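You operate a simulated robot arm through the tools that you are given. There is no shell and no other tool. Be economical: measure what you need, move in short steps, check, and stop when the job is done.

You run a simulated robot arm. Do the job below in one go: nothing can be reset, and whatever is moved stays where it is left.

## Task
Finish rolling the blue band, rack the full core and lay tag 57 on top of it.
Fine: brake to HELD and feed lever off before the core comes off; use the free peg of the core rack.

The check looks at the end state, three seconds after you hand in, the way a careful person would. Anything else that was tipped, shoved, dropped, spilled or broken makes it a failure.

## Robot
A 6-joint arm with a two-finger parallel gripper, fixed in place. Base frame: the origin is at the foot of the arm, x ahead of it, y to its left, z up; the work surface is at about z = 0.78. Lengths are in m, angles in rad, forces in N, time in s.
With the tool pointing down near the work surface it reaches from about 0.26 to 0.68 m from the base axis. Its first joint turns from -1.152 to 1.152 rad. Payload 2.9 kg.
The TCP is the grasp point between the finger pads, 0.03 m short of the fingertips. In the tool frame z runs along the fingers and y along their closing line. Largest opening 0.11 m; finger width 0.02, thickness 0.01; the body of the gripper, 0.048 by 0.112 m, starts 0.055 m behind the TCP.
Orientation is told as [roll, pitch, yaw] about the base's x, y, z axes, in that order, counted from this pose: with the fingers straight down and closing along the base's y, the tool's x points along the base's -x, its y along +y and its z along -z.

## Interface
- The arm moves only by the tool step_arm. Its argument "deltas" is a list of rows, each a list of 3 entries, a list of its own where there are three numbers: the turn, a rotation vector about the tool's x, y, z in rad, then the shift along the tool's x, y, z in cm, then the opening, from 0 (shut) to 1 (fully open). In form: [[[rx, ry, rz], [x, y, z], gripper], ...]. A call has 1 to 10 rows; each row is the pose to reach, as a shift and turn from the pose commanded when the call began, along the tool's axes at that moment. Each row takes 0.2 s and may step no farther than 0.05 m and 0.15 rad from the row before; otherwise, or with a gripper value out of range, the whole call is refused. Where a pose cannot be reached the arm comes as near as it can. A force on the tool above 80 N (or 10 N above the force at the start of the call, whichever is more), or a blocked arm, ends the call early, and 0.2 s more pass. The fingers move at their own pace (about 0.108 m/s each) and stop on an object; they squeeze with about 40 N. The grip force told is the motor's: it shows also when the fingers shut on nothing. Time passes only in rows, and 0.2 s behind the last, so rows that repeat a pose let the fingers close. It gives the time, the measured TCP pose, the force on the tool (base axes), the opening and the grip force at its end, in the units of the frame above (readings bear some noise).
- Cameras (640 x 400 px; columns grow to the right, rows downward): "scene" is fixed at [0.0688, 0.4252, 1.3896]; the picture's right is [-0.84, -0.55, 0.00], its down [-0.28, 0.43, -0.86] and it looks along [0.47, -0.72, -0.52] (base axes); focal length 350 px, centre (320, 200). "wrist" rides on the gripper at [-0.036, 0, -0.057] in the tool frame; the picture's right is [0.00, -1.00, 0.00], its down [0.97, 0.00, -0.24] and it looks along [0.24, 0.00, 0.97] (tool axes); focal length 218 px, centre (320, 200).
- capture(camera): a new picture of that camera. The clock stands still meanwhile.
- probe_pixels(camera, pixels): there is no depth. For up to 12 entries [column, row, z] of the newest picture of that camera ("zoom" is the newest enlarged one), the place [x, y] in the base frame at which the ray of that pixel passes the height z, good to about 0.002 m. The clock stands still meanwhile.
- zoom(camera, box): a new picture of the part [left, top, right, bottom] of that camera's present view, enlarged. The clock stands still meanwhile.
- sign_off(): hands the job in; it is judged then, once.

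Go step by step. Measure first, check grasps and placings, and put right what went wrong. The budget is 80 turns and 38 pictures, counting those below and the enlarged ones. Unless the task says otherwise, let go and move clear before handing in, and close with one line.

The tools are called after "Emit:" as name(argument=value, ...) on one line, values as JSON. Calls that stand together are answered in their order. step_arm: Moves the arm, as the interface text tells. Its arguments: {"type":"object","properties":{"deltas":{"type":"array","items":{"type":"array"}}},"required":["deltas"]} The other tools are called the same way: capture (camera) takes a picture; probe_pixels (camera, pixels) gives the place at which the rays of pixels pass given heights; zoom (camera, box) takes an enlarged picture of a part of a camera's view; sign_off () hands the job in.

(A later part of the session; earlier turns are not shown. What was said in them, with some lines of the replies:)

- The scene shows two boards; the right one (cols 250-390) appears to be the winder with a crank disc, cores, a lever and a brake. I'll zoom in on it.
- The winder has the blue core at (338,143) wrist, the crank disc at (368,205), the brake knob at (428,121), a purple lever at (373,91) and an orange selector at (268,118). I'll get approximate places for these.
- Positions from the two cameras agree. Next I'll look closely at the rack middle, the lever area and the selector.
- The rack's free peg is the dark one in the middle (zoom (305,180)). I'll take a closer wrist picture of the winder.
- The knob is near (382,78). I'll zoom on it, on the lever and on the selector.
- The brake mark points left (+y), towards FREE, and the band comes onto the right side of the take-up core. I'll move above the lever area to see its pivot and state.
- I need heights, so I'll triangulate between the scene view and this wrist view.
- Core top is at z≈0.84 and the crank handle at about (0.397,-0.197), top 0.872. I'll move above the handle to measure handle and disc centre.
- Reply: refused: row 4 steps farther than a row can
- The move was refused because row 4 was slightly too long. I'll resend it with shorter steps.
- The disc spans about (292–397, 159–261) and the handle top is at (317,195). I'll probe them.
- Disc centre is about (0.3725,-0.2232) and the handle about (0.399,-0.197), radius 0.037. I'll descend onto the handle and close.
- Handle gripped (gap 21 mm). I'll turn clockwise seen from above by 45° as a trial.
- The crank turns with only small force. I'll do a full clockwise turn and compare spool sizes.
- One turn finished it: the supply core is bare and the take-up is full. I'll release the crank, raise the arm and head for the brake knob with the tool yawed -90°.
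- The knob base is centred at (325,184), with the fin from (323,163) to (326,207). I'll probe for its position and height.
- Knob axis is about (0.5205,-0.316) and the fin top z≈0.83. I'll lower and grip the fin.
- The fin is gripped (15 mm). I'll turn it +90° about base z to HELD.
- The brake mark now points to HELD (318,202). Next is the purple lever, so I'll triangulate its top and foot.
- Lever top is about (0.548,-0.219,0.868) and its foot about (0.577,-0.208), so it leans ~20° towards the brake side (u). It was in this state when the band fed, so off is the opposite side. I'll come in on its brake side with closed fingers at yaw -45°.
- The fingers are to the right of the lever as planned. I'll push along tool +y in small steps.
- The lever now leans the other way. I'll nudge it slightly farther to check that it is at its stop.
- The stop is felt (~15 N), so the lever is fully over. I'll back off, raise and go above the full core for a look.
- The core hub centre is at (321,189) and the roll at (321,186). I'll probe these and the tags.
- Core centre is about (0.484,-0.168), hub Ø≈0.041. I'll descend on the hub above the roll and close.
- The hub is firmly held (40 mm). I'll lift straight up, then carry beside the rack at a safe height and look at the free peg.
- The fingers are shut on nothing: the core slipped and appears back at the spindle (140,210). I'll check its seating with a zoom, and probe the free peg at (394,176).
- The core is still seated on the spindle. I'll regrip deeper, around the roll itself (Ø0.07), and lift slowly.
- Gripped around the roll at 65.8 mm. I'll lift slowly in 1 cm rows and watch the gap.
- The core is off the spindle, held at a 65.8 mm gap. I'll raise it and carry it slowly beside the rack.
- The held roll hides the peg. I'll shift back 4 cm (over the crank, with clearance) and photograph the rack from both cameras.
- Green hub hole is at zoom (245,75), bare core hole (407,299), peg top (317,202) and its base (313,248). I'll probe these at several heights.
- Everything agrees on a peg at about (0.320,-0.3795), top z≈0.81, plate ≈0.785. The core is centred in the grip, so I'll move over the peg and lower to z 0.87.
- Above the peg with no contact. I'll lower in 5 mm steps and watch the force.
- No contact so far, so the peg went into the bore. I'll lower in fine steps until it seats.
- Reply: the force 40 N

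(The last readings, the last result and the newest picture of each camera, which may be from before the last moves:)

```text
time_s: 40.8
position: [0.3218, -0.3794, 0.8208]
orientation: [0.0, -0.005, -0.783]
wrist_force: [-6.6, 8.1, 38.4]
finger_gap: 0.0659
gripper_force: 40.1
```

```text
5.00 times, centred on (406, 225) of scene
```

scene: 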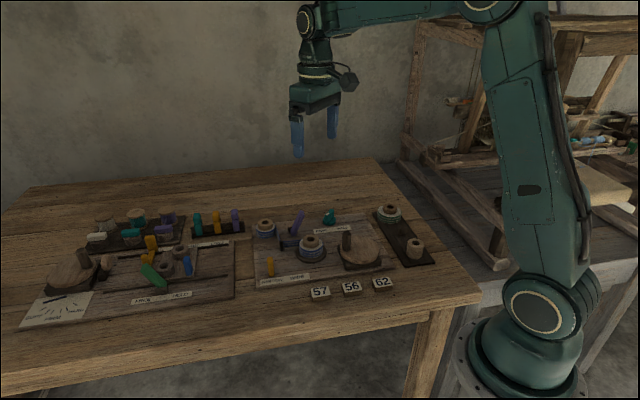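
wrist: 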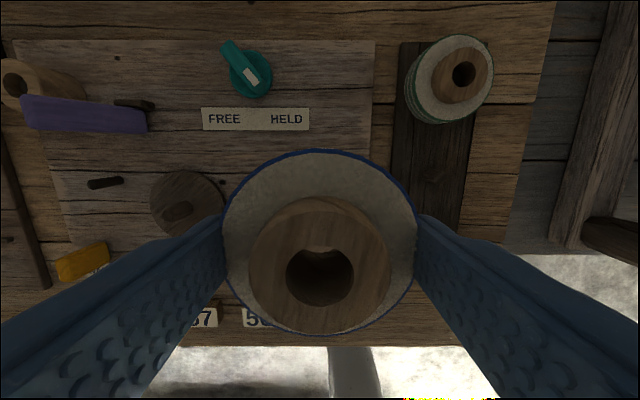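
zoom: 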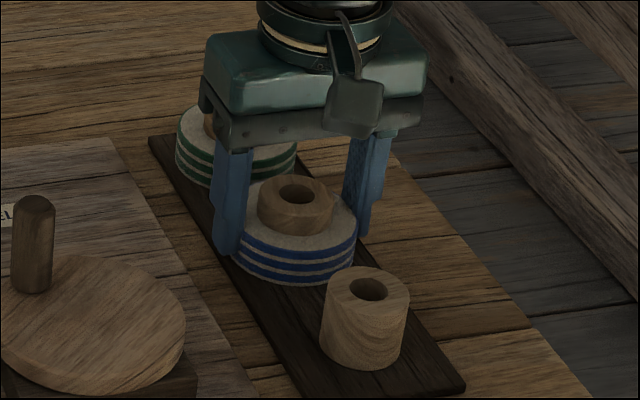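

Seated: 38 N upward at z 0.821, and the roll is down on the rack. I'll release with a modest opening and rise straight up.

Emit:
step_arm(deltas=[[[0, 0, 0], [0, 0, -0.3], 0.2], [[0, 0, 0], [0, 0, -0.3], 0.72], [[0, 0, 0], [0, 0, -0.3], 0.72], [[0, 0, 0], [0, 0, -2], 0.72], [[0, 0, 0], [0, 0, -4], 0.72], [[0, 0, 0], [0, 0, -8], 0.72], [[0, 0, 0], [0, 0, -12.5], 0.72], [[0, 0, 0], [0, 0, -12.5], 0.72]])

Emit:
capture(camera="wrist")

```text
time_s: 42.6
position: [0.3205, -0.3782, 0.9438]
orientation: [-0.002, -0.001, -0.784]
wrist_force: [-0.6, 0.3, 0.3]
finger_gap: 0.0792
gripper_force: 0.0
```

```text
4 pictures are left
```

wrist: 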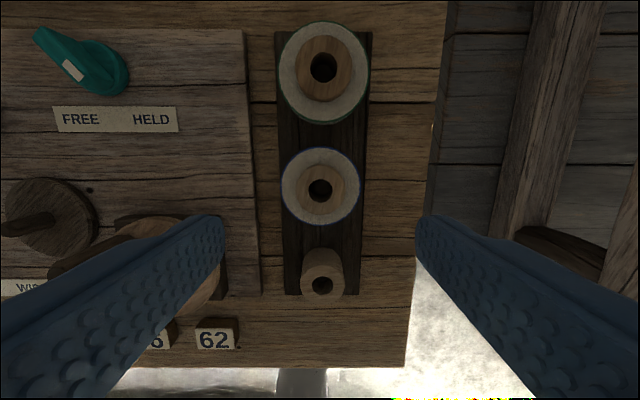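

The core sits upright on the middle peg at (320,187). I'll go over tag 57 at about (0.386,-0.060).

Emit:
probe_pixels(camera="wrist", pixels=[[320, 190, 0.825], [322, 67, 0.825], [322, 284, 0.825]])

Emit:
step_arm(deltas=[[[0, 0, 0], [2.2, 3.4, 0], 0.72], [[0, 0, 0], [4.4, 6.8, 0], 0.65], [[0, 0, 0], [6.6, 10.2, 0], 0.55], [[0, 0, 0], [8.8, 13.6, 0], 0.55], [[0, 0, 0], [11, 17, 0], 0.55], [[0, 0, 0], [13.2, 20.4, 0], 0.55], [[0, 0, 0], [15.4, 23.8, 0], 0.55], [[0, 0, 0], [17.86, 27.1, 0], 0.55], [[0, 0, 0], [17.86, 27.1, 3], 0.55], [[0, 0, 0], [17.86, 27.1, 3], 0.55]])

Emit:
capture(camera="wrist")

```text
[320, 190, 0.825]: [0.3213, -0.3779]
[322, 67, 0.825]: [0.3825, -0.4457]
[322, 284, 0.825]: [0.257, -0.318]
```

```text
time_s: 44.8
position: [0.3858, -0.0599, 0.9123]
orientation: [0.0, 0.0, -0.783]
wrist_force: [-0.1, 0.1, -0.5]
finger_gap: 0.0605
gripper_force: 0.0
```

```text
3 pictures are left
```

wrist: 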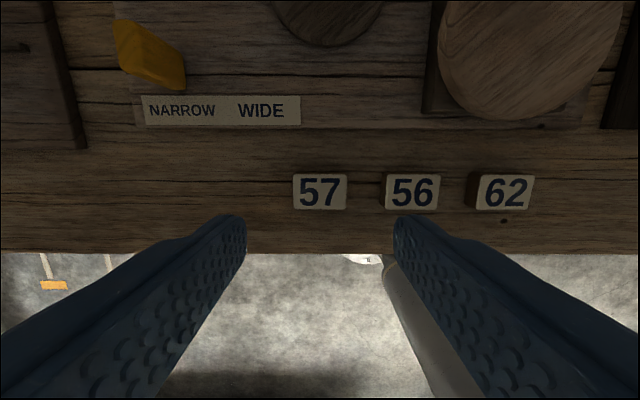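

Tag 57 spans (293–347, 174–210). I'll probe its edges.

Emit:
probe_pixels(camera="wrist", pixels=[[320, 192, 0.797], [293, 192, 0.797], [347, 192, 0.797], [320, 174, 0.797], [320, 210, 0.797], [385, 192, 0.797]])

```text
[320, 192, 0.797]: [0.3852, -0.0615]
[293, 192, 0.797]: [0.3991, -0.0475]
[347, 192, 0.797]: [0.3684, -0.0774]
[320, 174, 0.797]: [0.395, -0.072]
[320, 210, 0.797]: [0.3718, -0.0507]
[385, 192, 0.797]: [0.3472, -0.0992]
```

Tag centre is about (0.3845,-0.0618), 43 × 30 mm. I'll descend and grip it.

Emit:
step_arm(deltas=[[[0, 0, 0], [0, -0.23, 4], 0.55], [[0, 0, 0], [0, -0.23, 7], 0.55], [[0, 0, 0], [0, -0.23, 9], 0.55], [[0, 0, 0], [0, -0.23, 9.7], 0.55], [[0, 0, 0], [0, -0.23, 9.7], 0.3], [[0, 0, 0], [0, -0.23, 9.7], 0.2], [[0, 0, 0], [0, -0.23, 9.7], 0.2]])

```text
time_s: 46.4
position: [0.3835, -0.0625, 0.8193]
orientation: [0.0, 0.001, -0.783]
wrist_force: [0.7, 0.2, 1.0]
finger_gap: 0.0424
gripper_force: 39.9
```

Tag gripped (42.4 mm). I'll lift slowly and check the hold.

Emit:
step_arm(deltas=[[[0, 0, 0], [0, 0, -0.5], 0.2], [[0, 0, 0], [0, 0, -1], 0.2], [[0, 0, 0], [0, 0, -2], 0.2], [[0, 0, 0], [0, 0, -4], 0.2], [[0, 0, 0], [0, 0, -7], 0.2], [[0, 0, 0], [0, 0, -11], 0.2], [[0, 0, 0], [0, 0, -12], 0.2]])

```text
time_s: 48.0
position: [0.3826, -0.0632, 0.9361]
orientation: [0.0, 0.0, -0.784]
wrist_force: [-0.2, 0.3, -0.4]
finger_gap: 0.0421
gripper_force: 39.7
```

The hold is firm. I'll carry it over the racked core in moderate steps.

Emit:
step_arm(deltas=[[[0, 0, 0], [-2, -3, 0], 0.2], [[0, 0, 0], [-4, -6, 0], 0.2], [[0, 0, 0], [-6, -9, 0], 0.2], [[0, 0, 0], [-8, -12, 0], 0.2], [[0, 0, 0], [-10, -15, 0], 0.2], [[0, 0, 0], [-12, -18, 0], 0.2], [[0, 0, 0], [-14, -21, 0], 0.2], [[0, 0, 0], [-16, -24, 0], 0.2], [[0, 0, 0], [-17.94, -26.7, 0], 0.2], [[0, 0, 0], [-17.94, -26.7, 0], 0.2]])

Emit:
step_arm(deltas=[[[0, 0, 0], [0, 0, 2], 0.2], [[0, 0, 0], [0, 0, 4], 0.2], [[0, 0, 0], [0, 0, 5.5], 0.2], [[0, 0, 0], [0, 0, 5.5], 0.2]])

Emit:
zoom(camera="scene", box=[366, 185, 446, 265])

```text
time_s: 50.2
position: [0.3227, -0.3775, 0.9362]
orientation: [0.0, 0.001, -0.782]
wrist_force: [-0.3, -0.6, -0.3]
finger_gap: 0.0424
gripper_force: 40.3
```

```text
time_s: 51.2
position: [0.3219, -0.3757, 0.8824]
orientation: [0.0, -0.002, -0.784]
wrist_force: [0.6, -0.4, -0.1]
finger_gap: 0.0422
gripper_force: 40.4
```

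```text
5.00 times, centred on (406, 225) of scene
```

zoom: 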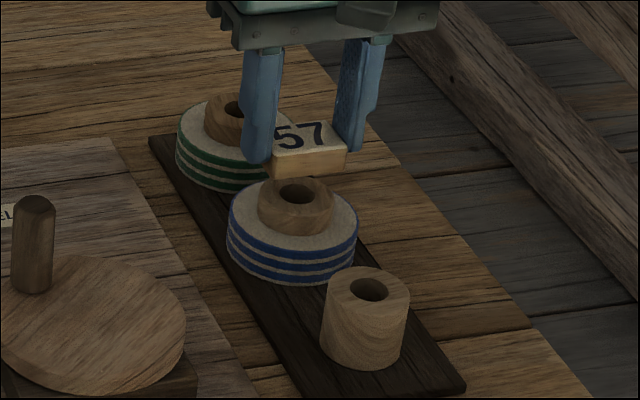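

The tag is level above the hub. I'll lower in small steps until contact.

Emit:
step_arm(deltas=[[[0, 0, 0], [0, -0.1, 0.5], 0.2], [[0, 0, 0], [0, -0.15, 1], 0.2], [[0, 0, 0], [0, -0.15, 1.3], 0.2], [[0, 0, 0], [0, -0.15, 1.6], 0.2]])

```text
time_s: 52.2
position: [0.3214, -0.3779, 0.8643]
orientation: [0.001, 0.0, -0.784]
wrist_force: [1.2, 0.0, -0.6]
finger_gap: 0.0423
gripper_force: 40.5
```

Emit:
step_arm(deltas=[[[0, 0, 0], [0, 0, 0.15], 0.2], [[0, 0, 0], [0, 0, 0.3], 0.2], [[0, 0, 0], [0, 0, 0.3], 0.2]])

```text
time_s: 53.0
position: [0.3213, -0.3785, 0.8623]
orientation: [0.0, 0.001, -0.785]
wrist_force: [0.2, 0.0, -0.5]
finger_gap: 0.0423
gripper_force: 39.6
```

No contact yet at 0.862, so I'll continue in 1.5 mm steps.

Emit:
step_arm(deltas=[[[0, 0, 0], [0, 0, 0.15], 0.2], [[0, 0, 0], [0, 0, 0.3], 0.2], [[0, 0, 0], [0, 0, 0.3], 0.2]])

```text
time_s: 53.8
position: [0.3224, -0.3782, 0.8614]
orientation: [0.0, -0.001, -0.783]
wrist_force: [-4.7, 4.4, 21.9]
finger_gap: 0.0425
gripper_force: 40.1
```

Contact (22 N up). I'll ease off slightly, open and rise.

Emit:
step_arm(deltas=[[[0, 0, 0], [0, 0, -0.15], 0.2], [[0, 0, 0], [0, 0, -0.15], 0.4], [[0, 0, 0], [0, 0, -0.15], 0.6], [[0, 0, 0], [0, 0, -0.15], 0.6], [[0, 0, 0], [0, 0, -2], 0.6], [[0, 0, 0], [0, 0, -5], 0.6], [[0, 0, 0], [0, 0, -9], 0.6], [[0, 0, 0], [0, 0, -13], 0.6]])

Emit:
zoom(camera="scene", box=[250, 180, 450, 310])

```text
time_s: 55.6
position: [0.3213, -0.3777, 0.9904]
orientation: [0.0, 0.0, -0.784]
wrist_force: [-0.4, -0.2, -0.5]
finger_gap: 0.066
gripper_force: 0.0
```

```text
3.08 times, centred on (350, 245) of scene
```

zoom: 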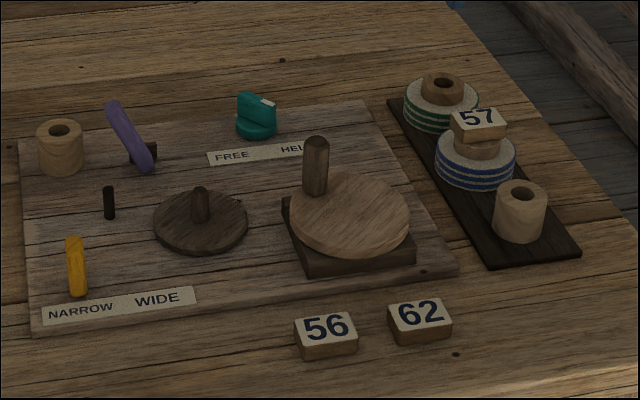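

The zoom shows tag 57 flat on the blue core on the middle peg. The brake mark is at HELD, the lever is flipped over, and the other pieces look undisturbed. The gripper is clear, so I'm handing in.

Emit:
sign_off()

```text
The job is handed in.
```

The blue band is fully rolled, the brake is at HELD, and the full core is on the rack's free peg with tag 57 flat on top. The feed lever has no label, so I took "off" as the side opposite to where it stood while the band fed. On the first lift the core slipped from the grip and dropped back onto its spindle. I regripped it around the roll, and the last picture shows nothing out of place.
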